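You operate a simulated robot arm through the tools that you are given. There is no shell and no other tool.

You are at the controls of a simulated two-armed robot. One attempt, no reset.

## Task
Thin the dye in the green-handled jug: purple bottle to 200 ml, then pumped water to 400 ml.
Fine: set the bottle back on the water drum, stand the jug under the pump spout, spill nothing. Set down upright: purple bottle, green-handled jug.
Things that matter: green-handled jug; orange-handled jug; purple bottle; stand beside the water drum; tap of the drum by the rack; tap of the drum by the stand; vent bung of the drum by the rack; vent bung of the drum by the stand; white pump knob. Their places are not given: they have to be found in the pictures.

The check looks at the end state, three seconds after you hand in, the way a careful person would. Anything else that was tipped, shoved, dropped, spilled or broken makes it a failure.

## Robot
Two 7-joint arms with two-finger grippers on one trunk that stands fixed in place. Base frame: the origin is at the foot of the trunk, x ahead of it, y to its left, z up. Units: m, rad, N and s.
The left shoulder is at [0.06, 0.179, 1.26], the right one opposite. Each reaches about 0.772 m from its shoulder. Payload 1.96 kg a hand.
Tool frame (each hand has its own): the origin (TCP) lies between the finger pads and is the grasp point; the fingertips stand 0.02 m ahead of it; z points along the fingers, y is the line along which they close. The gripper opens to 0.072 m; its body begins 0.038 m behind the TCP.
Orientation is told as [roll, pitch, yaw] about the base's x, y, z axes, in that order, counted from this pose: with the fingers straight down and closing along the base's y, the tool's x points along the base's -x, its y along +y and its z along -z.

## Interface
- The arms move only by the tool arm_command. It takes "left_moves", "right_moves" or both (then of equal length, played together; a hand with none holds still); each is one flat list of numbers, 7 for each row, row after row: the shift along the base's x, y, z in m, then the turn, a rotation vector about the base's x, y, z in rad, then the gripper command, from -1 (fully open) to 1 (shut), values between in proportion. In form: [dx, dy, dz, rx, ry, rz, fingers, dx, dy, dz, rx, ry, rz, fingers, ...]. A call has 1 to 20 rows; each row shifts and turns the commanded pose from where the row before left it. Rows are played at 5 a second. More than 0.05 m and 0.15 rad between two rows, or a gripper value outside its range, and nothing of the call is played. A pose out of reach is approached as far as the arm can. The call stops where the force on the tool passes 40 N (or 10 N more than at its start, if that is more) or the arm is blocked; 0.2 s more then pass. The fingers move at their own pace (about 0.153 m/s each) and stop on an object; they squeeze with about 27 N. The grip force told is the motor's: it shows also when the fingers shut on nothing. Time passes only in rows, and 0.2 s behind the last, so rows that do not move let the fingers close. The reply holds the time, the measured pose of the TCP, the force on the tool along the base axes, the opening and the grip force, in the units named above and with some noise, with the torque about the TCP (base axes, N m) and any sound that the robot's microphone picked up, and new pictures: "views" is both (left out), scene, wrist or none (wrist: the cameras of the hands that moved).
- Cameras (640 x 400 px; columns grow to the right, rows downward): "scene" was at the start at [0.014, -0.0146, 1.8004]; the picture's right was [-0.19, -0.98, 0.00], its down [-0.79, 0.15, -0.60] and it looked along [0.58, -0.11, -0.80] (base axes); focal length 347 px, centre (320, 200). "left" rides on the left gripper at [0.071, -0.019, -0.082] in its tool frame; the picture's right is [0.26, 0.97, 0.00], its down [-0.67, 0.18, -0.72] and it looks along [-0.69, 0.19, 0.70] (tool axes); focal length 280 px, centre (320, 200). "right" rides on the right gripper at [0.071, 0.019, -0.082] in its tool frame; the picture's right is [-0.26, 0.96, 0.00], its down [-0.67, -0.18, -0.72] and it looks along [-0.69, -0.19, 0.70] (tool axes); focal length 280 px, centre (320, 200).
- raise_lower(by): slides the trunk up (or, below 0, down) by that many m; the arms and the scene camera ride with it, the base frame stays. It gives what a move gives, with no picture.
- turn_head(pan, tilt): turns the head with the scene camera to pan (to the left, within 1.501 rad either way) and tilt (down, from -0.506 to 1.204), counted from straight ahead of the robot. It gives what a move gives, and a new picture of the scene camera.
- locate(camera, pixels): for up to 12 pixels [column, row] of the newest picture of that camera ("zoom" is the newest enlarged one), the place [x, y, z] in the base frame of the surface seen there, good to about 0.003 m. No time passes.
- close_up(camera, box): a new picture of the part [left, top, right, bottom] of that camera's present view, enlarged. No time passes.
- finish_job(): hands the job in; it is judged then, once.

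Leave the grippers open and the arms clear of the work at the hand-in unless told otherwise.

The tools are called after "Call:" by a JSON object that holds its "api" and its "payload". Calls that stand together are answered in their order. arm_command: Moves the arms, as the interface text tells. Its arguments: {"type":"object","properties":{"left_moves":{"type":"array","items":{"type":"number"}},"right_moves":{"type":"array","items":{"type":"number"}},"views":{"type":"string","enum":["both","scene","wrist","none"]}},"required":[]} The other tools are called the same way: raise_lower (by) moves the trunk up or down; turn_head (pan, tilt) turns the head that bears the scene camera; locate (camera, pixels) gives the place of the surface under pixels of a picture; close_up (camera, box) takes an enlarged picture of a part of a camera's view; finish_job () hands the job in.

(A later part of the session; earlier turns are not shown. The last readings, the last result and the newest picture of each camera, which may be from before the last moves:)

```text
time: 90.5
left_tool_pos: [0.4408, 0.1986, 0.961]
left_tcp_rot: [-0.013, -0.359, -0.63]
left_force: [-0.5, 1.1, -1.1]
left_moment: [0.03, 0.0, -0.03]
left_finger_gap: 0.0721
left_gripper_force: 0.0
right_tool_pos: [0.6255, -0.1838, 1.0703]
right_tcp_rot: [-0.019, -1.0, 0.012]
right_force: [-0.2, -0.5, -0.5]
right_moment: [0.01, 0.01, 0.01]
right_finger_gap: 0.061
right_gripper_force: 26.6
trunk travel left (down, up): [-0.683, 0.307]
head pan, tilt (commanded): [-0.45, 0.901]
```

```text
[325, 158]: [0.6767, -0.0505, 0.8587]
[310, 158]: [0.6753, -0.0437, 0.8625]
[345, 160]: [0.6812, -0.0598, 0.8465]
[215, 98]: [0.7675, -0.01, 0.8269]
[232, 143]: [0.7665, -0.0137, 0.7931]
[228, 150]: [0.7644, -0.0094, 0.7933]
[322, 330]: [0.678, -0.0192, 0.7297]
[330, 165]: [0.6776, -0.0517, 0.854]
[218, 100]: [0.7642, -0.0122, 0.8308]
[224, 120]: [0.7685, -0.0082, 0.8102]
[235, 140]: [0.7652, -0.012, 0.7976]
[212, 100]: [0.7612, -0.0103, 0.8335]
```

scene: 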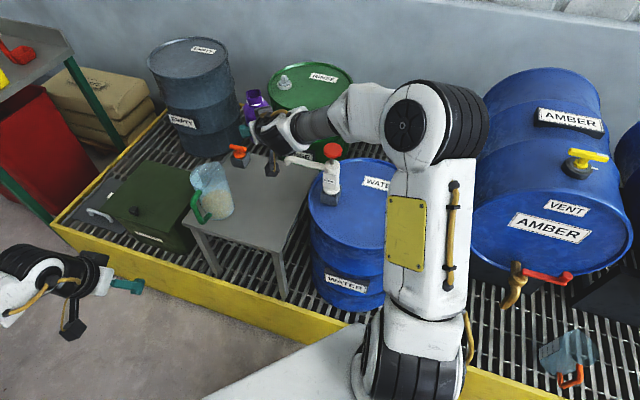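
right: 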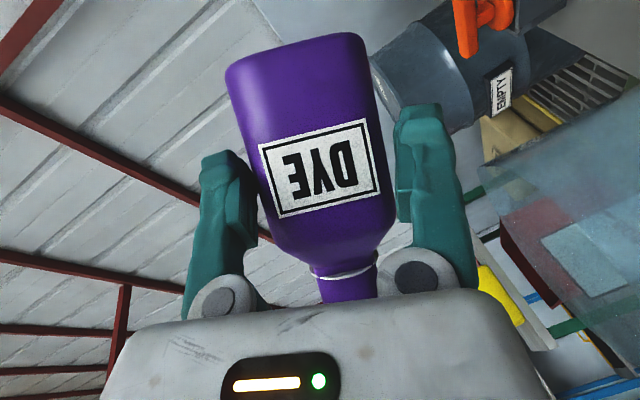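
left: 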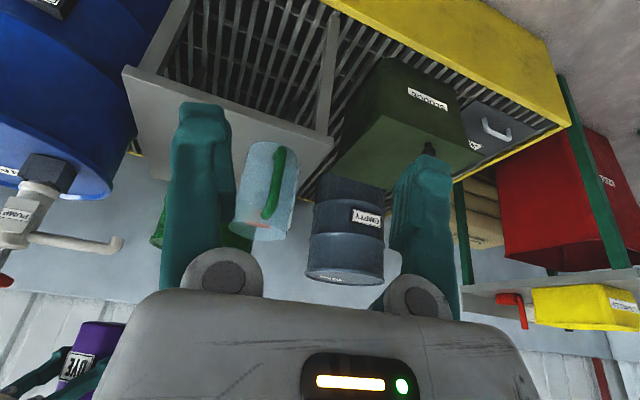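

The weight suggests ~215 ±16 and the pictures ~203, so the dye is right around 200 ml. I accept that. Now I return the bottle along the same way: first back toward the robot side, above the pump.

Call:
{"api": "arm_command", "payload": {"right_moves": [-0.031, -0.0095, 0.003, 0, 0, -0.059, 1, -0.031, -0.0095, 0.003, 0, 0, -0.059, 1, -0.031, -0.0095, 0.003, 0, 0, -0.059, 1, -0.031, -0.0095, 0.003, 0, 0, -0.059, 1, -0.031, -0.0095, 0.003, 0, 0, -0.059, 1, -0.031, -0.0095, 0.003, 0, 0, -0.059, 1], "views": "scene"}}

```text
time: 91.9
left_tool_pos: [0.4426, 0.1948, 0.9621]
left_tcp_rot: [-0.009, -0.357, -0.63]
left_force: [0.0, -0.5, 0.6]
left_moment: [0.03, 0.0, -0.01]
left_finger_gap: 0.072
left_gripper_force: 0.0
right_tool_pos: [0.438, -0.2449, 1.0877]
right_tcp_rot: [-0.016, -0.998, -0.347]
right_force: [-0.1, -0.3, -1.3]
right_moment: [0.03, 0.03, 0.03]
right_finger_gap: 0.0608
right_gripper_force: 27.0
trunk travel left (down, up): [-0.683, 0.307]
head pan, tilt (commanded): [-0.45, 0.901]
```

scene: 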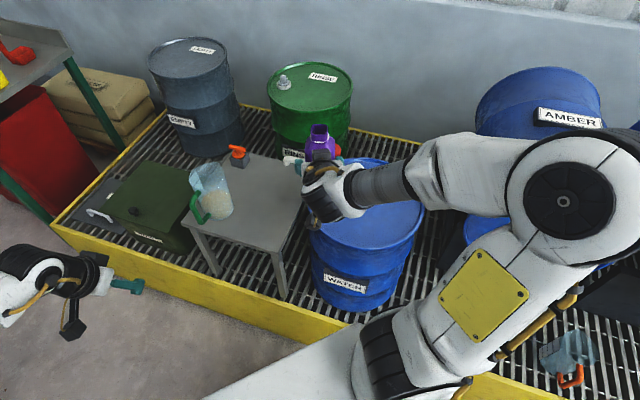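

Same way back: next leg over the drum's robot side to about (0.388, -0.407, 1.0), yaw -0.707.

Call:
{"api": "arm_command", "payload": {"right_moves": [-0.0083, -0.027, -0.008, 0, 0, -0.06, 1, -0.0083, -0.027, -0.012, 0, 0, -0.06, 1, -0.0083, -0.027, -0.0165, 0, 0, -0.06, 1, -0.0083, -0.027, -0.0165, 0, 0, -0.06, 1, -0.0083, -0.027, -0.0165, 0, 0, -0.06, 1, -0.0083, -0.027, -0.0165, 0, 0, -0.06, 1], "views": "both"}}

```text
time: 93.3
left_tool_pos: [0.4434, 0.1978, 0.9615]
left_tcp_rot: [-0.012, -0.36, -0.63]
left_force: [0.3, -0.4, 0.4]
left_moment: [-0.03, -0.01, 0.0]
left_finger_gap: 0.0719
left_gripper_force: 0.1
right_tool_pos: [0.3984, -0.4059, 1.0032]
right_tcp_rot: [-0.021, -1.002, -0.704]
right_force: [0.6, 0.0, -1.7]
right_moment: [0.04, 0.01, 0.02]
right_finger_gap: 0.0604
right_gripper_force: 27.2
right hand out of reach, approached as far as the arm can: row 1, 2
trunk travel left (down, up): [-0.683, 0.307]
head pan, tilt (commanded): [-0.45, 0.901]
```

scene: 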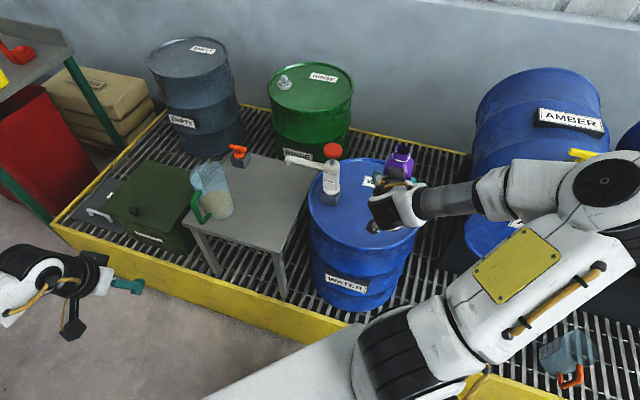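
right: 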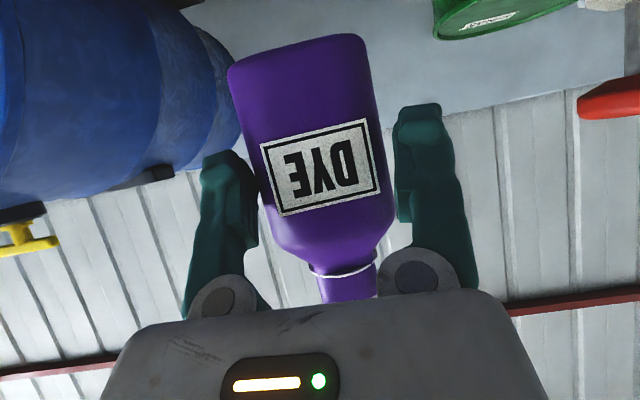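

The bottle is above the drum with its centre near (0.417, -0.422), well away from the pump and bung. I'll check its uprightness by zooming.

Call:
{"api": "close_up", "payload": {"camera": "scene", "box": [350, 120, 446, 220]}}

Call:
{"api": "locate", "payload": {"camera": "zoom", "pixels": [[345, 100], [320, 105], [370, 105], [345, 145], [310, 160], [385, 160], [340, 165], [430, 130], [300, 300], [440, 300]]}}

```text
4.00 times, centred on (398, 170) of scene
```

zoom: 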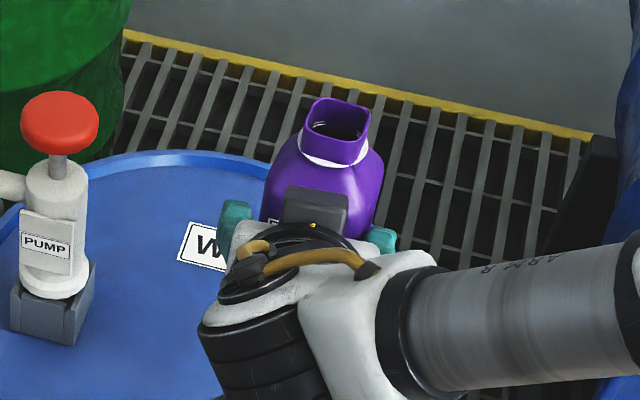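

```text
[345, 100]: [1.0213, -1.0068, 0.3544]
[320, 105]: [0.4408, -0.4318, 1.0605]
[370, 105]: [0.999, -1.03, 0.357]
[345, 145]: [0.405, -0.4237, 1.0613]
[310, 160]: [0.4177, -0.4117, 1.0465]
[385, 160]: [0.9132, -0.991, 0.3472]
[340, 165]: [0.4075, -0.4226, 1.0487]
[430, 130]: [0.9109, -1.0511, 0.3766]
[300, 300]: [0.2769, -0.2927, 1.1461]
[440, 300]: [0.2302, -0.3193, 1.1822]
```

The mouth rim is level (z 1.061 at both edges), so the bottle hangs upright. It slipped down about 8 mm in the grip. Before lowering the trunk, I check the right elbow's distance from the AMBER drum.

Call:
{"api": "locate", "payload": {"camera": "scene", "pixels": [[605, 190], [570, 160], [625, 240], [635, 200], [500, 300], [490, 190], [450, 200], [580, 120]]}}

```text
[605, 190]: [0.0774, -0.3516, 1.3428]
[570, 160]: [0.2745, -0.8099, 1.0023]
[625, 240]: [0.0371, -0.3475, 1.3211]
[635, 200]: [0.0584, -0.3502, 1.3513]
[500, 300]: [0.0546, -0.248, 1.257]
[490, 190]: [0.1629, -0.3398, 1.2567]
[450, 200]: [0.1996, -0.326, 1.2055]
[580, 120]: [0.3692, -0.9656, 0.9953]
```

The elbow is far from the drum. I lower by 0.11 first, so the bottle bottom should be about 2 cm above the drum.

Call:
{"api": "raise_lower", "payload": {"by": -0.11}}

Call:
{"api": "close_up", "payload": {"camera": "scene", "box": [330, 120, 460, 220]}}

Call:
{"api": "close_up", "payload": {"camera": "right", "box": [160, 0, 480, 280]}}

```text
time: 94.7
left_tool_pos: [0.4418, 0.1988, 0.8512]
left_tcp_rot: [-0.012, -0.36, -0.628]
left_force: [0.2, 0.6, 0.2]
left_moment: [0.0, -0.03, -0.02]
left_finger_gap: 0.0719
left_gripper_force: 0.1
right_tool_pos: [0.3991, -0.4044, 0.8942]
right_tcp_rot: [-0.021, -1.002, -0.705]
right_force: [-1.3, -0.6, -1.0]
right_moment: [0.01, -0.01, -0.02]
right_finger_gap: 0.0607
right_gripper_force: 27.8
trunk travel left (down, up): [-0.573, 0.417]
head pan, tilt (commanded): [-0.45, 0.901]
```

```text
4.00 times, centred on (395, 170) of scene
```

zoom: 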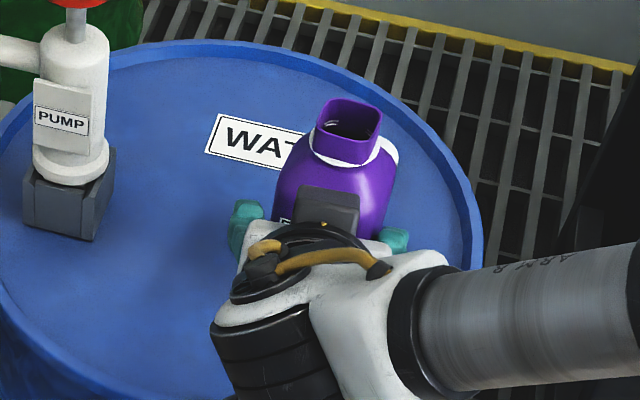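

```text
1.43 times, centred on (320, 140) of right
```

zoom: 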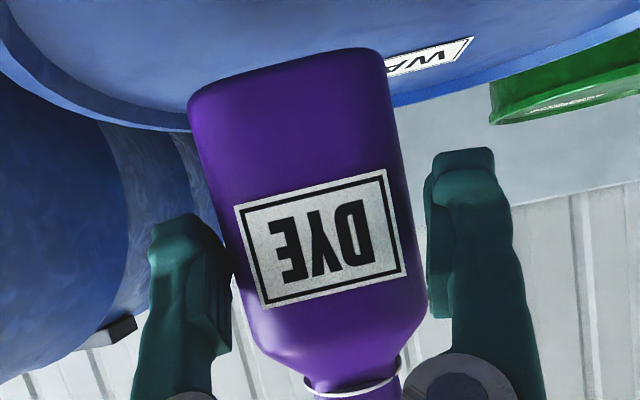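

Good, the bottle bottom is just above the drum top. I lower another 0.014, watching the force.

Call:
{"api": "raise_lower", "payload": {"by": -0.014}}

Call:
{"api": "raise_lower", "payload": {"by": -0.004}}

```text
time: 95.4
left_tool_pos: [0.4434, 0.198, 0.8368]
left_tcp_rot: [-0.012, -0.36, -0.63]
left_force: [-0.2, -0.3, 0.3]
left_moment: [-0.01, -0.03, -0.04]
left_finger_gap: 0.072
left_gripper_force: 0.1
right_tool_pos: [0.3992, -0.4043, 0.8793]
right_tcp_rot: [-0.021, -0.998, -0.705]
right_force: [-0.3, 0.5, -0.8]
right_moment: [0.03, 0.03, 0.0]
right_finger_gap: 0.0605
right_gripper_force: 26.7
trunk travel left (down, up): [-0.559, 0.431]
head pan, tilt (commanded): [-0.45, 0.901]
```

```text
time: 95.9
left_tool_pos: [0.4424, 0.1986, 0.8331]
left_tcp_rot: [-0.013, -0.359, -0.628]
left_force: [0.1, 0.2, -0.1]
left_moment: [0.02, -0.02, 0.0]
left_finger_gap: 0.0719
left_gripper_force: 0.1
right_tool_pos: [0.3995, -0.406, 0.8755]
right_tcp_rot: [-0.021, -0.999, -0.706]
right_force: [-0.7, -0.6, -1.5]
right_moment: [0.02, -0.02, -0.03]
right_finger_gap: 0.0604
right_gripper_force: 26.5
trunk travel left (down, up): [-0.555, 0.435]
head pan, tilt (commanded): [-0.45, 0.901]
```

No contact yet at TCP z 0.8755. I continue in 4 mm and 3 mm steps.

Call:
{"api": "raise_lower", "payload": {"by": -0.004}}

Call:
{"api": "raise_lower", "payload": {"by": -0.003}}

Call:
{"api": "close_up", "payload": {"camera": "right", "box": [160, 0, 480, 280]}}

```text
time: 96.4
left_tool_pos: [0.4424, 0.1971, 0.8283]
left_tcp_rot: [-0.013, -0.36, -0.628]
left_force: [-0.3, 0.1, -0.4]
left_moment: [-0.02, 0.0, -0.01]
left_finger_gap: 0.0724
left_gripper_force: 0.2
right_tool_pos: [0.3994, -0.404, 0.8707]
right_tcp_rot: [-0.022, -1.001, -0.705]
right_force: [-0.3, -0.5, -0.2]
right_moment: [0.01, -0.01, 0.02]
right_finger_gap: 0.0603
right_gripper_force: 26.5
trunk travel left (down, up): [-0.551, 0.439]
head pan, tilt (commanded): [-0.45, 0.901]
```

```text
time: 96.9
left_tool_pos: [0.4422, 0.198, 0.8244]
left_tcp_rot: [-0.012, -0.361, -0.628]
left_force: [-0.5, 0.1, -0.1]
left_moment: [0.02, 0.03, 0.01]
left_finger_gap: 0.072
left_gripper_force: 0.2
right_tool_pos: [0.3983, -0.4046, 0.8677]
right_tcp_rot: [-0.022, -0.999, -0.705]
right_force: [-0.3, -0.2, -1.1]
right_moment: [0.02, 0.01, 0.05]
right_finger_gap: 0.0607
right_gripper_force: 27.0
trunk travel left (down, up): [-0.548, 0.442]
head pan, tilt (commanded): [-0.45, 0.901]
```

```text
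1.43 times, centred on (320, 140) of right
```

zoom: 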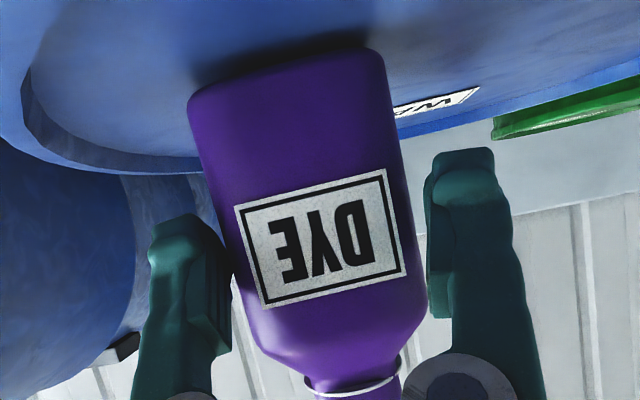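

Still free. I'll measure the bottle's lower edge height with the newest zoom, then continue.

Call:
{"api": "locate", "payload": {"camera": "zoom", "pixels": [[200, 110], [240, 95], [300, 80], [360, 65], [300, 60], [260, 60], [240, 230], [385, 185]]}}

Call:
{"api": "raise_lower", "payload": {"by": -0.003}}

Call:
{"api": "raise_lower", "payload": {"by": -0.003}}

```text
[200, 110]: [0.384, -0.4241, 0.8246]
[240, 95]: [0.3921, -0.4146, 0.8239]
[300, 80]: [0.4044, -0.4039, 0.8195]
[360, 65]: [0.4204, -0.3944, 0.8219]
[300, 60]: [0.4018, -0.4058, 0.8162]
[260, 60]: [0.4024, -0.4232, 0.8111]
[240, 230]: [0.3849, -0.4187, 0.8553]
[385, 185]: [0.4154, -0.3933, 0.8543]
```

```text
time: 97.5
left_tool_pos: [0.4421, 0.1977, 0.824]
left_tcp_rot: [-0.01, -0.359, -0.629]
left_force: [-0.7, 0.6, -0.3]
left_moment: [0.0, 0.01, 0.0]
left_finger_gap: 0.0718
left_gripper_force: 0.1
right_tool_pos: [0.3984, -0.4039, 0.8673]
right_tcp_rot: [-0.022, -1.003, -0.704]
right_force: [1.8, -0.2, 4.6]
right_moment: [-0.19, -0.35, 0.02]
right_finger_gap: 0.0606
right_gripper_force: 26.9
trunk travel left (down, up): [-0.545, 0.445]
head pan, tilt (commanded): [-0.45, 0.901]
```

```text
time: 98.0
left_tool_pos: [0.4409, 0.1993, 0.8206]
left_tcp_rot: [-0.012, -0.362, -0.629]
left_force: [-0.4, 0.8, -1.1]
left_moment: [0.01, -0.01, 0.03]
left_finger_gap: 0.0722
left_gripper_force: 0.1
right_tool_pos: [0.398, -0.4045, 0.8647]
right_tcp_rot: [-0.023, -1.005, -0.706]
right_force: [-1.5, -2.6, 18.9]
right_moment: [-0.18, -0.79, -0.07]
right_finger_gap: 0.0606
right_gripper_force: 27.0
trunk travel left (down, up): [-0.542, 0.448]
head pan, tilt (commanded): [-0.45, 0.901]
```

Contact: about 19 N upward, so the bottle stands on the drum. I relax by 2–3 mm and then open the fingers slowly.

Call:
{"api": "raise_lower", "payload": {"by": 0.002}}

Call:
{"api": "arm_command", "payload": {"right_moves": [0, 0, 0, 0, 0, 0, -0.6, 0, 0, 0, 0, 0, 0, -0.7, 0, 0, 0, 0, 0, 0, -0.85, 0, 0, 0, 0, 0, 0, -1, 0, 0, 0, 0, 0, 0, -1], "views": "wrist"}}

Call:
{"api": "close_up", "payload": {"camera": "scene", "box": [330, 120, 460, 220]}}

```text
time: 98.5
left_tool_pos: [0.4424, 0.1976, 0.8223]
left_tcp_rot: [-0.013, -0.36, -0.63]
left_force: [0.4, -0.8, -0.5]
left_moment: [0.0, -0.01, 0.02]
left_finger_gap: 0.0719
left_gripper_force: 0.1
right_tool_pos: [0.397, -0.4043, 0.8642]
right_tcp_rot: [-0.021, -1.002, -0.705]
right_force: [-1.6, -2.1, 7.7]
right_moment: [-0.38, -0.48, -0.18]
right_finger_gap: 0.0606
right_gripper_force: 27.3
trunk travel left (down, up): [-0.544, 0.446]
head pan, tilt (commanded): [-0.45, 0.901]
```

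```text
time: 99.7
left_tool_pos: [0.4426, 0.1983, 0.822]
left_tcp_rot: [-0.011, -0.359, -0.629]
left_force: [0.6, -0.7, -1.3]
left_moment: [0.02, -0.03, 0.01]
left_finger_gap: 0.0719
left_gripper_force: 0.0
right_tool_pos: [0.3989, -0.4042, 0.8649]
right_tcp_rot: [-0.021, -0.999, -0.705]
right_force: [-0.8, 0.1, 0.4]
right_moment: [0.0, 0.0, -0.01]
right_finger_gap: 0.072
right_gripper_force: 0.1
trunk travel left (down, up): [-0.544, 0.446]
head pan, tilt (commanded): [-0.45, 0.901]
```

right: 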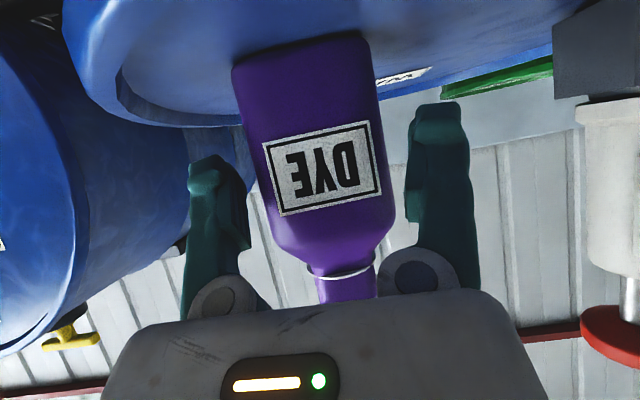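

```text
4.00 times, centred on (395, 170) of scene
```

zoom: 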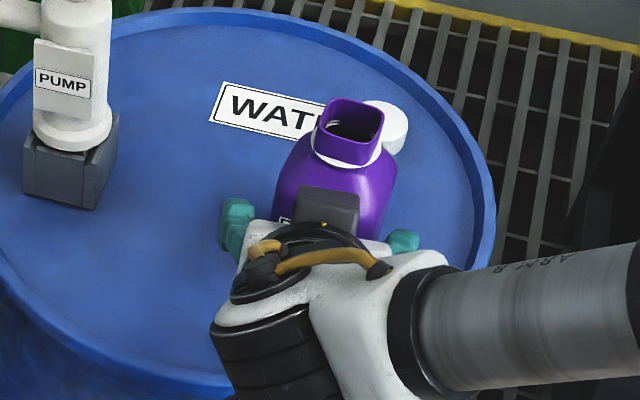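

The bottle is released and standing. I raise straight up by the trunk in two stages.

Call:
{"api": "raise_lower", "payload": {"by": 0.06}}

Call:
{"api": "close_up", "payload": {"camera": "scene", "box": [330, 120, 460, 220]}}

Call:
{"api": "raise_lower", "payload": {"by": 0.08}}

Call:
{"api": "close_up", "payload": {"camera": "scene", "box": [330, 120, 460, 220]}}

```text
time: 100.7
left_tool_pos: [0.444, 0.1974, 0.8816]
left_tcp_rot: [-0.012, -0.36, -0.63]
left_force: [-0.1, 0.0, 0.0]
left_moment: [-0.02, -0.01, 0.02]
left_finger_gap: 0.072
left_gripper_force: 0.0
right_tool_pos: [0.3995, -0.4048, 0.924]
right_tcp_rot: [-0.021, -0.999, -0.703]
right_force: [-0.5, -1.0, -0.6]
right_moment: [0.04, 0.0, 0.01]
right_finger_gap: 0.0721
right_gripper_force: 0.1
trunk travel left (down, up): [-0.604, 0.386]
head pan, tilt (commanded): [-0.45, 0.901]
```

```text
4.00 times, centred on (395, 170) of scene
```

zoom: 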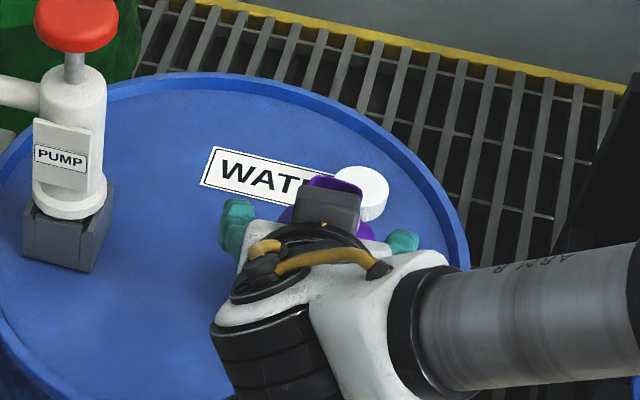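

```text
time: 101.9
left_tool_pos: [0.4438, 0.1993, 0.9624]
left_tcp_rot: [-0.012, -0.359, -0.628]
left_force: [-0.1, -0.1, -0.6]
left_moment: [-0.04, 0.04, 0.0]
left_finger_gap: 0.0721
left_gripper_force: 0.1
right_tool_pos: [0.3996, -0.4052, 1.004]
right_tcp_rot: [-0.023, -1.0, -0.704]
right_force: [0.0, -0.3, -0.2]
right_moment: [0.06, 0.01, 0.04]
right_finger_gap: 0.072
right_gripper_force: 0.1
trunk travel left (down, up): [-0.684, 0.306]
head pan, tilt (commanded): [-0.45, 0.901]
```

```text
4.00 times, centred on (395, 170) of scene
```

zoom: 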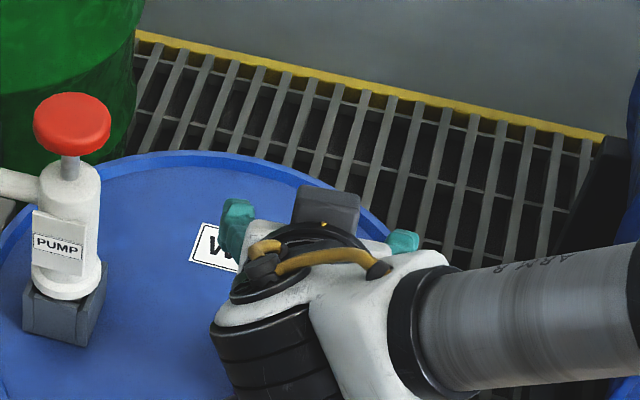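

The bottle is set down. Next is the jug, with the left hand on its green handle. Meanwhile I bring the right hand up, clear and back to fingers-down for the pump. The left hand pitches to about 45° and moves toward a point behind the handle.

Call:
{"api": "arm_command", "payload": {"right_moves": [0, 0.01, 0.02, 0, 0, 0, -1, 0, 0.015, 0.02, 0.0925, 0.109, 0, -1, 0, 0.015, 0.02, 0.0925, 0.109, 0, -1, 0, 0.015, 0.02, 0.0925, 0.109, 0, -1, 0, 0.015, 0.02, 0.0925, 0.109, 0, -1, 0, 0.01, 0.01, 0.0925, 0.109, 0, -1, 0, 0, 0.01, 0.0925, 0.109, 0, -1, 0, 0, 0, 0.0925, 0.109, 0, -1], "left_moves": [0, 0, 0, -0.0835, -0.1149, 0, -1, 0, 0, 0, -0.0835, -0.1149, 0, -1, 0, 0, 0, -0.0835, -0.1149, -0.03, -1, 0.034, -0.02, -0.005, 0, 0, -0.03, -1, 0.034, -0.02, -0.005, 0, 0, 0, -1, 0.034, -0.02, -0.005, 0, 0, 0, -1, 0.02, -0.02, -0.005, 0, 0, 0, -1, 0, 0, 0, 0, 0, 0, -1], "views": "both"}}

```text
time: 103.7
left_tool_pos: [0.5656, 0.1175, 0.9422]
left_tcp_rot: [-0.007, -0.784, -0.69]
left_force: [0.2, -1.0, 0.9]
left_moment: [0.04, 0.02, 0.04]
left_finger_gap: 0.0717
left_gripper_force: 0.1
left hand out of reach, approached as far as the arm can: row 3
right_tool_pos: [0.3904, -0.32, 1.0745]
right_tcp_rot: [-0.021, -0.057, -0.697]
right_force: [0.5, -1.1, 0.3]
right_moment: [0.07, -0.02, -0.04]
right_finger_gap: 0.0721
right_gripper_force: 0.1
right hand out of reach, approached as far as the arm can: row 7, 8
trunk travel left (down, up): [-0.684, 0.306]
head pan, tilt (commanded): [-0.45, 0.901]
```

scene: 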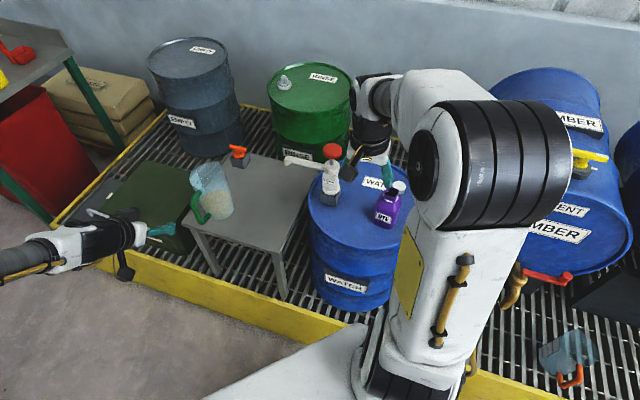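
right: 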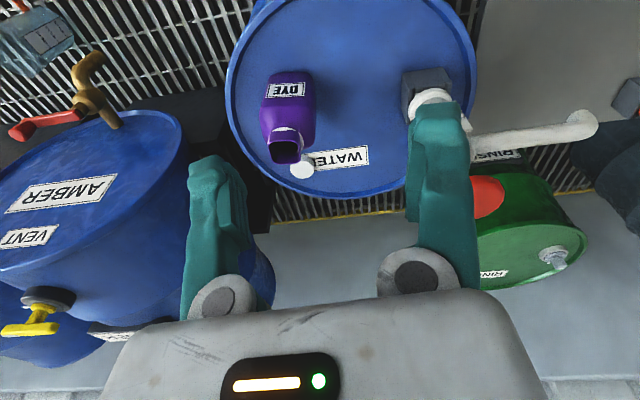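
left: 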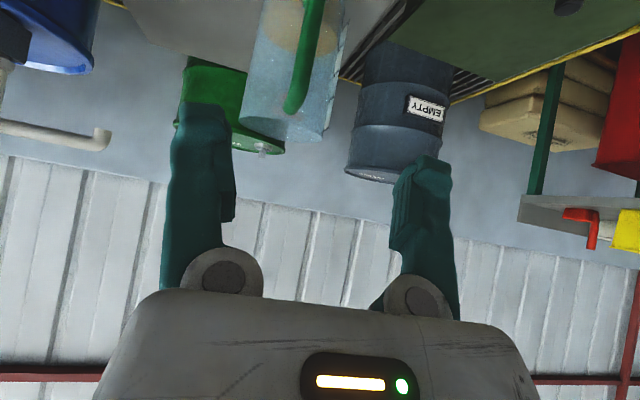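

The bottle stands upright on the drum at (390, 212). The left hand is inclined 45° with the handle ahead. From this lower viewpoint I'll zoom on the jug, both for the level and to locate the handle bar.

Call:
{"api": "close_up", "payload": {"camera": "left", "box": [235, 0, 365, 150]}}

Call:
{"api": "locate", "payload": {"camera": "zoom", "pixels": [[340, 60], [335, 120], [325, 180], [310, 240], [300, 285], [350, 20], [270, 60], [265, 100], [260, 140], [400, 100], [240, 200], [310, 100]]}}

```text
2.67 times, centred on (300, 75) of left
```

zoom: 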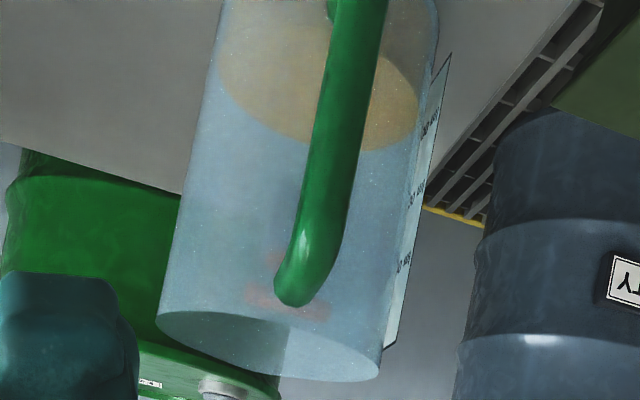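

```text
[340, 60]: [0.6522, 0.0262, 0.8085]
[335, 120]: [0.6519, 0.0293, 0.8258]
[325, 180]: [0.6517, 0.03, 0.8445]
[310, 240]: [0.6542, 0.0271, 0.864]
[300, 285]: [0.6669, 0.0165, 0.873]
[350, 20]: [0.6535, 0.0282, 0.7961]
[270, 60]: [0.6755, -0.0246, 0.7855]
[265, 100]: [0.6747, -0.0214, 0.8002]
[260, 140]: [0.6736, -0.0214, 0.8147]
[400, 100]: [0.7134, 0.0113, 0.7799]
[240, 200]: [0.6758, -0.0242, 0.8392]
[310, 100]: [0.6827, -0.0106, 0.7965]
```

The handle bar runs along (0.653, 0.028) for z 0.796–0.864. For the level, I zoom at where the dye surface meets the label side.

Call:
{"api": "close_up", "payload": {"camera": "left", "box": [310, 10, 354, 70]}}

Call:
{"api": "locate", "payload": {"camera": "zoom", "pixels": [[260, 200], [320, 180], [330, 220], [335, 200], [310, 240], [250, 260], [345, 260], [350, 300], [360, 240], [300, 120], [340, 160], [280, 300]]}}

```text
6.67 times, centred on (332, 40) of left
```

zoom: 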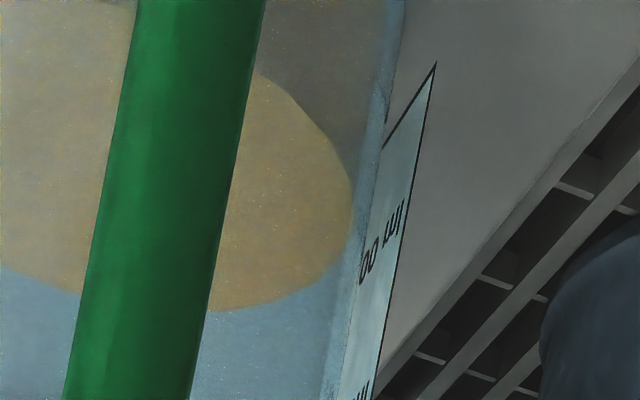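

```text
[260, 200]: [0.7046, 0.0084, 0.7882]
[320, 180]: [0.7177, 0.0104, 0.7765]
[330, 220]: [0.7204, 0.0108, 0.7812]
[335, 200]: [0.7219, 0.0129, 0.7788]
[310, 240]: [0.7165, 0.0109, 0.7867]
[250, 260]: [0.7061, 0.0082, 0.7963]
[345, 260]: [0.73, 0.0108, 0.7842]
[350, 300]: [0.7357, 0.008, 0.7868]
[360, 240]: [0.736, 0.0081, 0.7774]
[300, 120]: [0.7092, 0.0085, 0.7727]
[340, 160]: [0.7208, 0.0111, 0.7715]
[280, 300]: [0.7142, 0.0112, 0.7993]
```

The right-end ray gives the surface at z≈0.7636 with the 200 tick at 0.764–0.766, so the dye is at about 197–200 ml. Now the handle: the bar centre is at about (0.659, 0.022), roughly 19 mm thick. I move the left hand to a pre-grasp 7 cm behind it along the finger axis, at 38° inclination and yaw -0.73.

Call:
{"api": "arm_command", "payload": {"left_moves": [0.0166, -0.0188, -0.02, -0.0382, -0.0463, -0.02, -1, 0.0166, -0.0188, -0.036, -0.0382, -0.0463, -0.02, -1, 0.0166, -0.0188, -0.036, 0, 0, 0, -1, 0, 0, 0, 0, 0, 0, -1], "views": "both"}}

Call:
{"api": "close_up", "payload": {"camera": "scene", "box": [130, 140, 258, 240]}}

```text
time: 104.7
left_tool_pos: [0.615, 0.064, 0.8494]
left_tcp_rot: [-0.004, -0.906, -0.734]
left_force: [-0.2, 0.4, 0.4]
left_moment: [0.02, -0.03, 0.02]
left_finger_gap: 0.072
left_gripper_force: 0.0
right_tool_pos: [0.3889, -0.3198, 1.0756]
right_tcp_rot: [-0.027, -0.058, -0.701]
right_force: [-0.4, 1.2, 0.2]
right_moment: [0.0, -0.01, 0.02]
right_finger_gap: 0.0721
right_gripper_force: 0.0
trunk travel left (down, up): [-0.684, 0.306]
head pan, tilt (commanded): [-0.45, 0.901]
```

scene: 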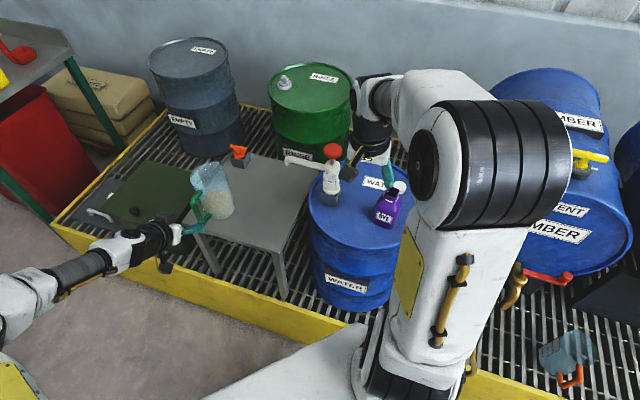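
left: 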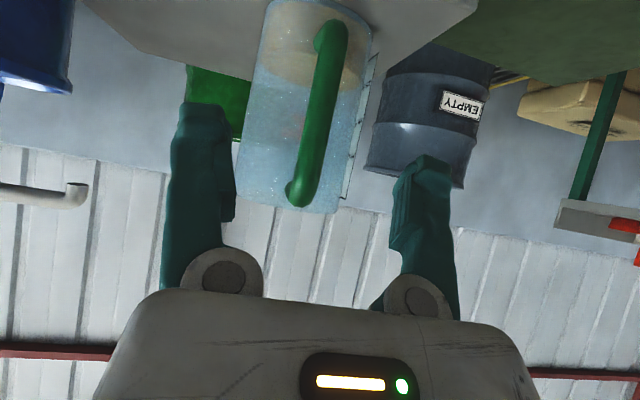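

```text
4.00 times, centred on (194, 190) of scene
```

zoom: 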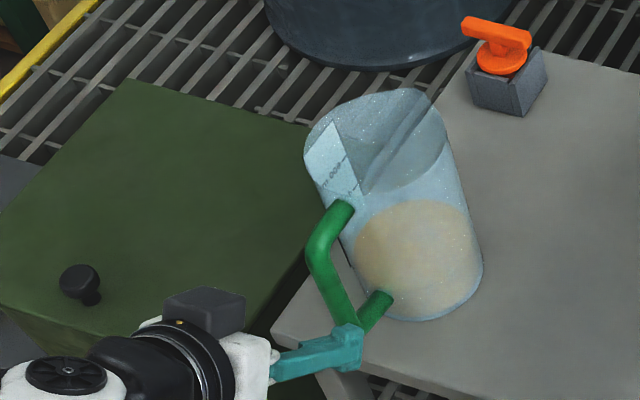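

The handle is straight ahead of the fingers. I'll locate the handle bar precisely in this closer left view.

Call:
{"api": "locate", "payload": {"camera": "left", "pixels": [[336, 40], [330, 70], [322, 110], [312, 150], [300, 190], [312, 70], [348, 70], [300, 120], [340, 110], [205, 150], [430, 200], [345, 25]]}}

Call:
{"api": "close_up", "payload": {"camera": "left", "box": [230, 0, 400, 220]}}

```text
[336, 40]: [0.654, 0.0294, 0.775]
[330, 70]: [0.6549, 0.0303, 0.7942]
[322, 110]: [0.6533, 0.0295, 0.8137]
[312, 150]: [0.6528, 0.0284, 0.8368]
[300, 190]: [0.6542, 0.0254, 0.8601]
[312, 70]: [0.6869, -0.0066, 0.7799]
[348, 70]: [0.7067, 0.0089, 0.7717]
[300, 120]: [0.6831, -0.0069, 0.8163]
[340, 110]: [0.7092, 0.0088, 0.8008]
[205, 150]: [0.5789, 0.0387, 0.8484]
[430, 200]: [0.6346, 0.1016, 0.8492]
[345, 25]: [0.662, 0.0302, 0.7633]
```

```text
1.82 times, centred on (315, 110) of left
```

zoom: 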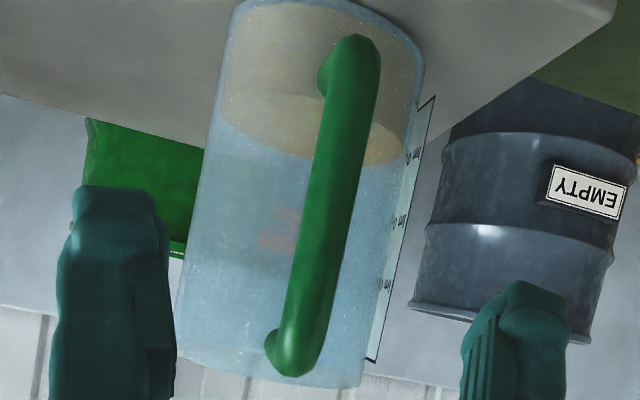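

The bar is centred between the fingers. From this flatter view the dye line looks somewhat below the 200 text, so I'll measure both again precisely before moving on.

Call:
{"api": "close_up", "payload": {"camera": "left", "box": [310, 20, 360, 110]}}

Call:
{"api": "locate", "payload": {"camera": "zoom", "pixels": [[340, 160], [345, 180], [350, 200], [330, 220], [360, 150], [365, 200], [370, 240], [375, 220], [385, 230], [395, 180], [380, 290], [370, 300]]}}

```text
4.44 times, centred on (335, 65) of left
```

zoom: 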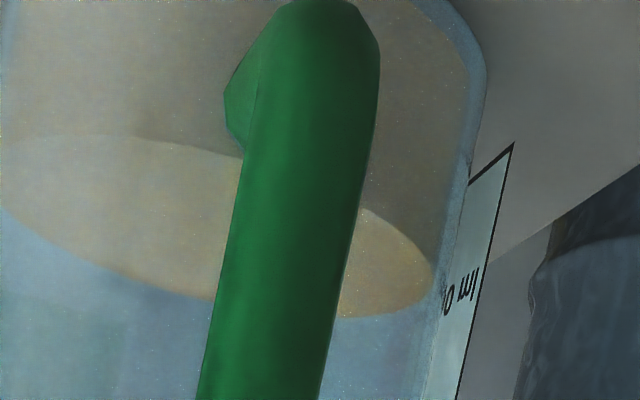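

```text
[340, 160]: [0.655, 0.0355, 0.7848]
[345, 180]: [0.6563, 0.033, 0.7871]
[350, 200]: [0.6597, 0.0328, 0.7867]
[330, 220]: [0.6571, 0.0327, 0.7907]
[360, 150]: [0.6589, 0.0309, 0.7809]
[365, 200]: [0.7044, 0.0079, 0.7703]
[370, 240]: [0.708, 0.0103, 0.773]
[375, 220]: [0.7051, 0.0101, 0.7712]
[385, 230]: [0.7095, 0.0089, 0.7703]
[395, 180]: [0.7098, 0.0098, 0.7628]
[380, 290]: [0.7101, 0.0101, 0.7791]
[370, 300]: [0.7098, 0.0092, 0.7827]
```

I need a few more points to settle the level: the surface's right end at (432,275) and the text at (447,303) and (470,277).

Call:
{"api": "locate", "payload": {"camera": "zoom", "pixels": [[432, 275], [425, 275], [440, 275], [432, 300], [447, 303], [460, 288], [470, 277], [480, 240], [500, 180], [505, 160], [455, 300], [465, 320]]}}

Call:
{"api": "close_up", "payload": {"camera": "left", "box": [335, 70, 375, 110]}}

```text
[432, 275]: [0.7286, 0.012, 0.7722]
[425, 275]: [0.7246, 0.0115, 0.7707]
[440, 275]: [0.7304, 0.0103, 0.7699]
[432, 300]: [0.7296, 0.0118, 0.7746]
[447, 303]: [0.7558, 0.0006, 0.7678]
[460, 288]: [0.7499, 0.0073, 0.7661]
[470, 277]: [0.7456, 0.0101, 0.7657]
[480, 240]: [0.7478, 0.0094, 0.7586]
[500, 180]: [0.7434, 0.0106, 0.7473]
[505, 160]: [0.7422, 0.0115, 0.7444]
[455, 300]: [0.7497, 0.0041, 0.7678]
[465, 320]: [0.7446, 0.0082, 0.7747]
```

```text
10.00 times, centred on (355, 90) of left
```

zoom: 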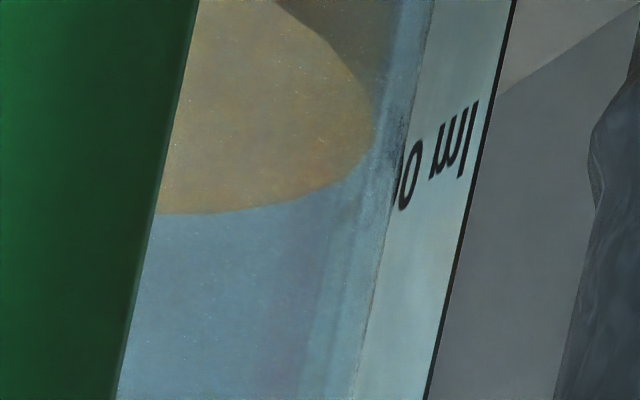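

Resolved: the ray to the surface's right end gives z≈0.7666 and the 200 text lies at z≈0.7665–0.768, so the dye is within a few ml of 200. Now I advance to the handle bar along the finger axis.

Call:
{"api": "arm_command", "payload": {"left_moves": [0.014, -0.01265, -0.0148, 0, 0, 0, -1, 0.014, -0.01265, -0.0148, 0, 0, 0, -1], "views": "wrist"}}

Call:
{"api": "close_up", "payload": {"camera": "scene", "box": [150, 150, 246, 230]}}

```text
time: 105.3
left_tool_pos: [0.6427, 0.0367, 0.8202]
left_tcp_rot: [-0.003, -0.905, -0.734]
left_force: [0.2, 0.0, 0.0]
left_moment: [0.01, 0.01, 0.04]
left_finger_gap: 0.072
left_gripper_force: 0.0
right_tool_pos: [0.3906, -0.3195, 1.0751]
right_tcp_rot: [-0.025, -0.058, -0.701]
right_force: [0.4, 0.0, -0.4]
right_moment: [0.0, -0.01, -0.01]
right_finger_gap: 0.072
right_gripper_force: 0.1
trunk travel left (down, up): [-0.684, 0.306]
head pan, tilt (commanded): [-0.45, 0.901]
```

left: 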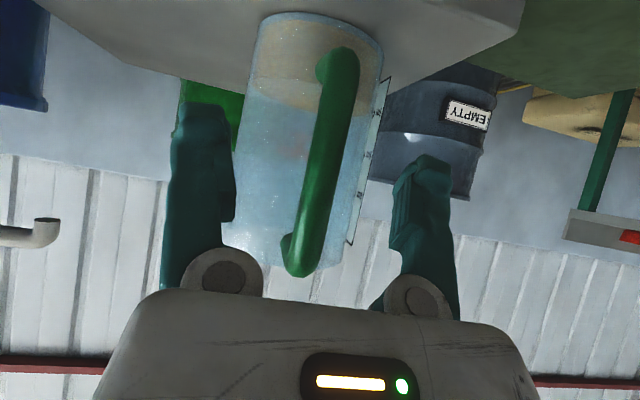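

```text
5.00 times, centred on (198, 190) of scene
```

zoom: 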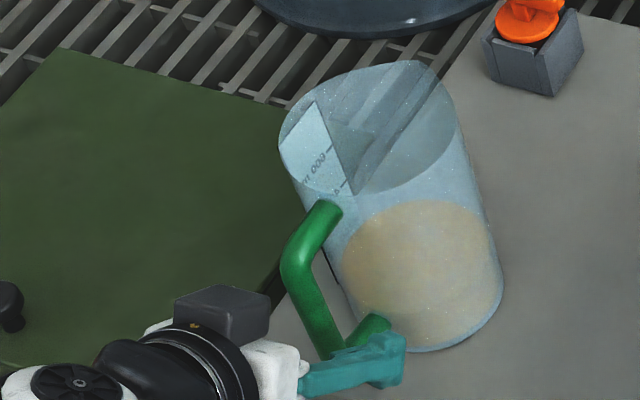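

The bar lies between the fingers, with the handle's top corner clear of the palm. One more 2.4 cm along the axis, then I check.

Call:
{"api": "arm_command", "payload": {"left_moves": [0.007, -0.0063, -0.0074, 0, 0, 0, -1, 0.007, -0.0063, -0.0074, 0, 0, 0, -1], "views": "wrist"}}

Call:
{"api": "close_up", "payload": {"camera": "scene", "box": [150, 150, 246, 230]}}

```text
time: 105.9
left_tool_pos: [0.6565, 0.0228, 0.8054]
left_tcp_rot: [-0.005, -0.906, -0.732]
left_force: [0.4, 0.2, -0.1]
left_moment: [0.0, 0.0, 0.03]
left_finger_gap: 0.0717
left_gripper_force: 0.1
right_tool_pos: [0.3895, -0.32, 1.0752]
right_tcp_rot: [-0.024, -0.058, -0.7]
right_force: [-0.5, -0.2, 0.1]
right_moment: [0.02, 0.01, -0.03]
right_finger_gap: 0.072
right_gripper_force: 0.0
trunk travel left (down, up): [-0.684, 0.306]
head pan, tilt (commanded): [-0.45, 0.901]
```

left: 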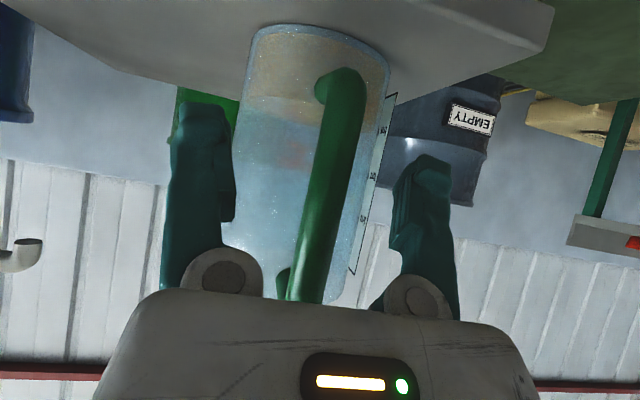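

```text
5.00 times, centred on (198, 190) of scene
```

zoom: 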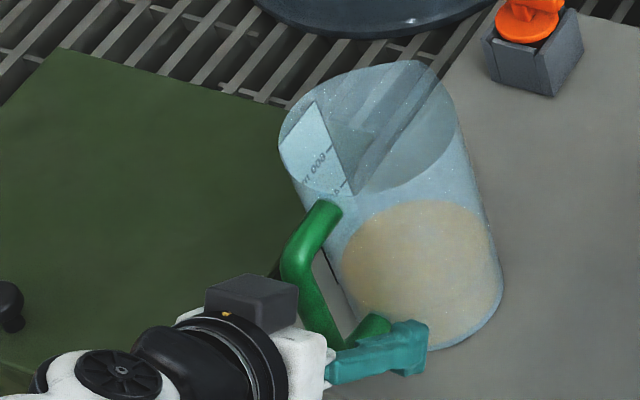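

The bar sits between the pads with no contact forces. I close the left gripper on the handle.

Call:
{"api": "arm_command", "payload": {"left_moves": [0, 0, 0, 0, 0, 0, -0.4, 0, 0, 0, 0, 0, 0, 0.2, 0, 0, 0, 0, 0, 0, 1, 0, 0, 0, 0, 0, 0, 1, 0, 0, 0, 0, 0, 0, 1], "views": "both"}}

Call:
{"api": "close_up", "payload": {"camera": "scene", "box": [150, 150, 246, 230]}}

```text
time: 107.1
left_tool_pos: [0.6567, 0.0234, 0.8039]
left_tcp_rot: [-0.005, -0.904, -0.734]
left_force: [0.4, 0.8, 0.8]
left_moment: [0.05, 0.06, 0.01]
left_finger_gap: 0.0126
left_gripper_force: 27.3
right_tool_pos: [0.3907, -0.3194, 1.0749]
right_tcp_rot: [-0.023, -0.059, -0.701]
right_force: [0.5, 0.4, 0.3]
right_moment: [-0.01, -0.04, -0.02]
right_finger_gap: 0.0721
right_gripper_force: 0.1
trunk travel left (down, up): [-0.684, 0.306]
head pan, tilt (commanded): [-0.45, 0.901]
```

scene: 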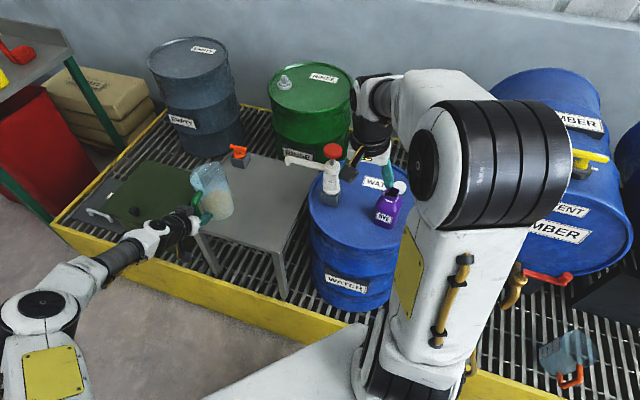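
left: 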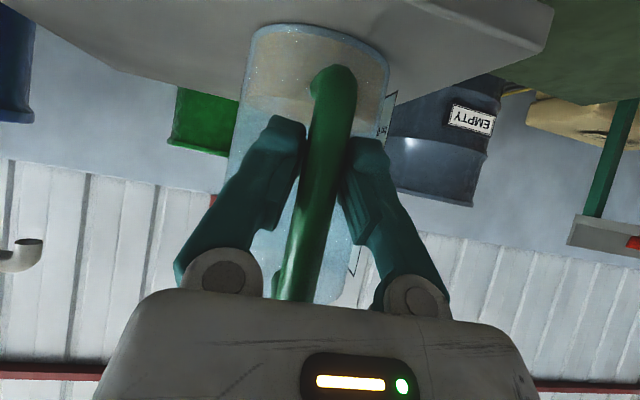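

```text
5.00 times, centred on (198, 190) of scene
```

zoom: 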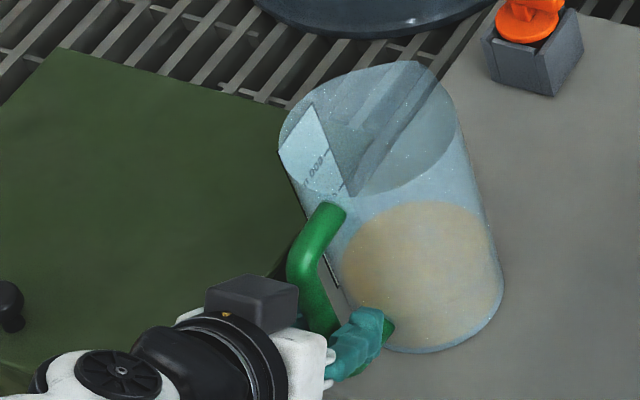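

The handle is gripped (gap 12.6 mm, 27 N). I'll slide the jug along the stand toward the spout, slowly. The first trial is about 4 cm along (-0.37, -0.93).

Call:
{"api": "arm_command", "payload": {"left_moves": [-0.0015, -0.0037, 0, 0, 0, 0, 1, -0.003, -0.0074, 0, 0, 0, 0, 1, -0.0037, -0.0093, 0, 0, 0, 0, 1, -0.0037, -0.0093, 0, 0, 0, 0, 1, -0.003, -0.0074, 0, 0, 0, 0, 1, 0, 0, 0, 0, 0, 0, 1], "views": "both"}}

Call:
{"api": "close_up", "payload": {"camera": "scene", "box": [150, 140, 278, 240]}}

```text
time: 108.5
left_tool_pos: [0.6428, -0.0129, 0.8063]
left_tcp_rot: [-0.004, -0.907, -0.736]
left_force: [0.7, -0.2, -0.4]
left_moment: [0.04, 0.04, 0.06]
left_finger_gap: 0.0083
left_gripper_force: 27.1
right_tool_pos: [0.3889, -0.3211, 1.0753]
right_tcp_rot: [-0.024, -0.056, -0.7]
right_force: [-0.4, 0.0, -0.3]
right_moment: [0.01, 0.02, 0.01]
right_finger_gap: 0.0719
right_gripper_force: 0.0
trunk travel left (down, up): [-0.684, 0.306]
head pan, tilt (commanded): [-0.45, 0.901]
```

scene: 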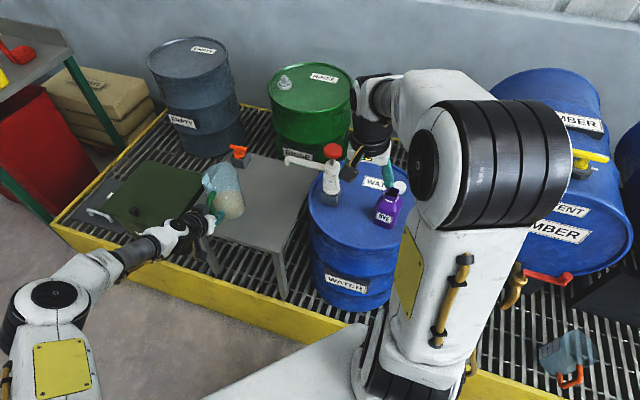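
left: 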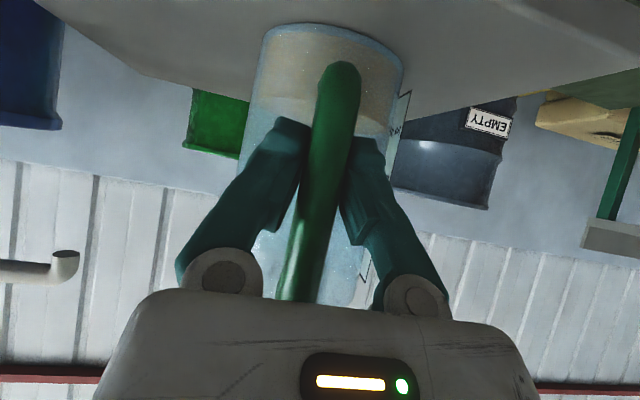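

```text
4.00 times, centred on (214, 190) of scene
```

zoom: 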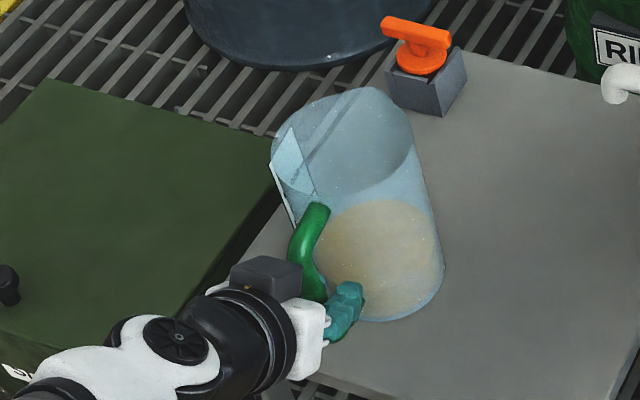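

The jug slides well and stays upright; it swivels a little about the handle. I'll locate its new position.

Call:
{"api": "locate", "payload": {"camera": "zoom", "pixels": [[360, 200], [400, 190], [380, 220], [420, 230], [340, 100], [400, 120], [300, 180], [310, 225], [300, 260], [325, 290], [345, 300], [430, 280]]}}

```text
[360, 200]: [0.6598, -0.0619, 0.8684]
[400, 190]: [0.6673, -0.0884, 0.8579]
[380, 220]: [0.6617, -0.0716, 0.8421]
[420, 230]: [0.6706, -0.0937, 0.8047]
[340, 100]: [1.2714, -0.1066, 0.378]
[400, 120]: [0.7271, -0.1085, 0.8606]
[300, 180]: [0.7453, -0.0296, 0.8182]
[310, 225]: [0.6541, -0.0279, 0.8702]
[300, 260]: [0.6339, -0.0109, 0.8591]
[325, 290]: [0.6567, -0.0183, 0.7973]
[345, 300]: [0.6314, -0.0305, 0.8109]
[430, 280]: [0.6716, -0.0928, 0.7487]
```

The jug centre is now about (0.709, -0.067), moved almost rigidly with the hand. About (-0.059, -0.155) remains to the spot under the spout. I continue with 8 slow rows.

Call:
{"api": "arm_command", "payload": {"left_moves": [-0.003, -0.008, 0, 0, 0, 0, 1, -0.0042, -0.0111, 0, 0, 0, 0, 1, -0.0042, -0.0111, 0, 0, 0, 0, 1, -0.0042, -0.0111, 0, 0, 0, 0, 1, -0.0042, -0.0111, 0, 0, 0, 0, 1, -0.0042, -0.0111, 0, 0, 0, 0, 1, -0.0042, -0.0111, 0, 0, 0, 0, 1, -0.003, -0.008, 0, 0, 0, 0, 1], "views": "both"}}

Call:
{"api": "close_up", "payload": {"camera": "scene", "box": [180, 130, 340, 240]}}

```text
time: 110.3
left_tool_pos: [0.6093, -0.0947, 0.8047]
left_tcp_rot: [-0.004, -0.907, -0.736]
left_force: [0.2, 0.0, 1.3]
left_moment: [-0.02, 0.01, 0.04]
left_finger_gap: 0.0079
left_gripper_force: 27.2
right_tool_pos: [0.3894, -0.3199, 1.0753]
right_tcp_rot: [-0.024, -0.058, -0.7]
right_force: [-0.9, -0.9, -1.1]
right_moment: [0.01, 0.02, 0.01]
right_finger_gap: 0.072
right_gripper_force: 0.1
trunk travel left (down, up): [-0.684, 0.306]
head pan, tilt (commanded): [-0.45, 0.901]
```

scene: 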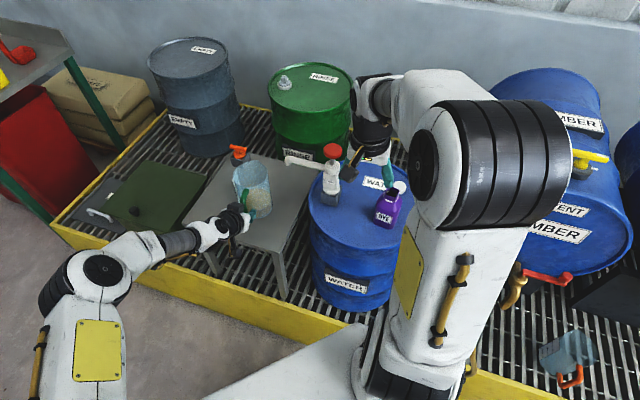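
left: 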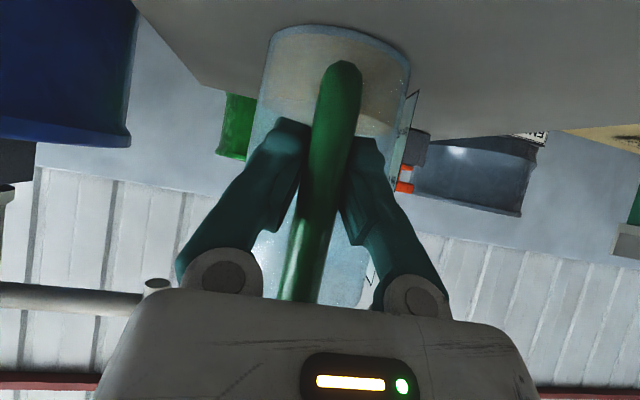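

```text
3.64 times, centred on (260, 185) of scene
```

zoom: 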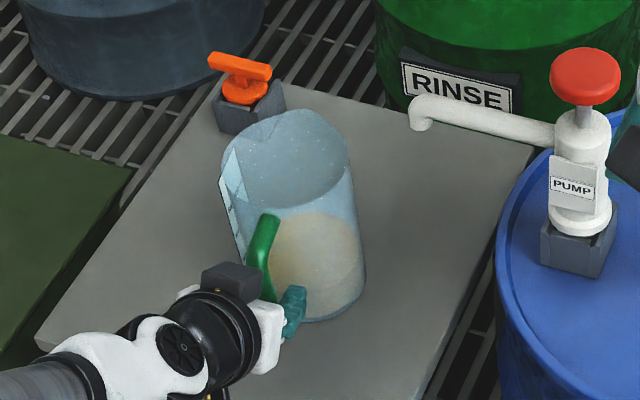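

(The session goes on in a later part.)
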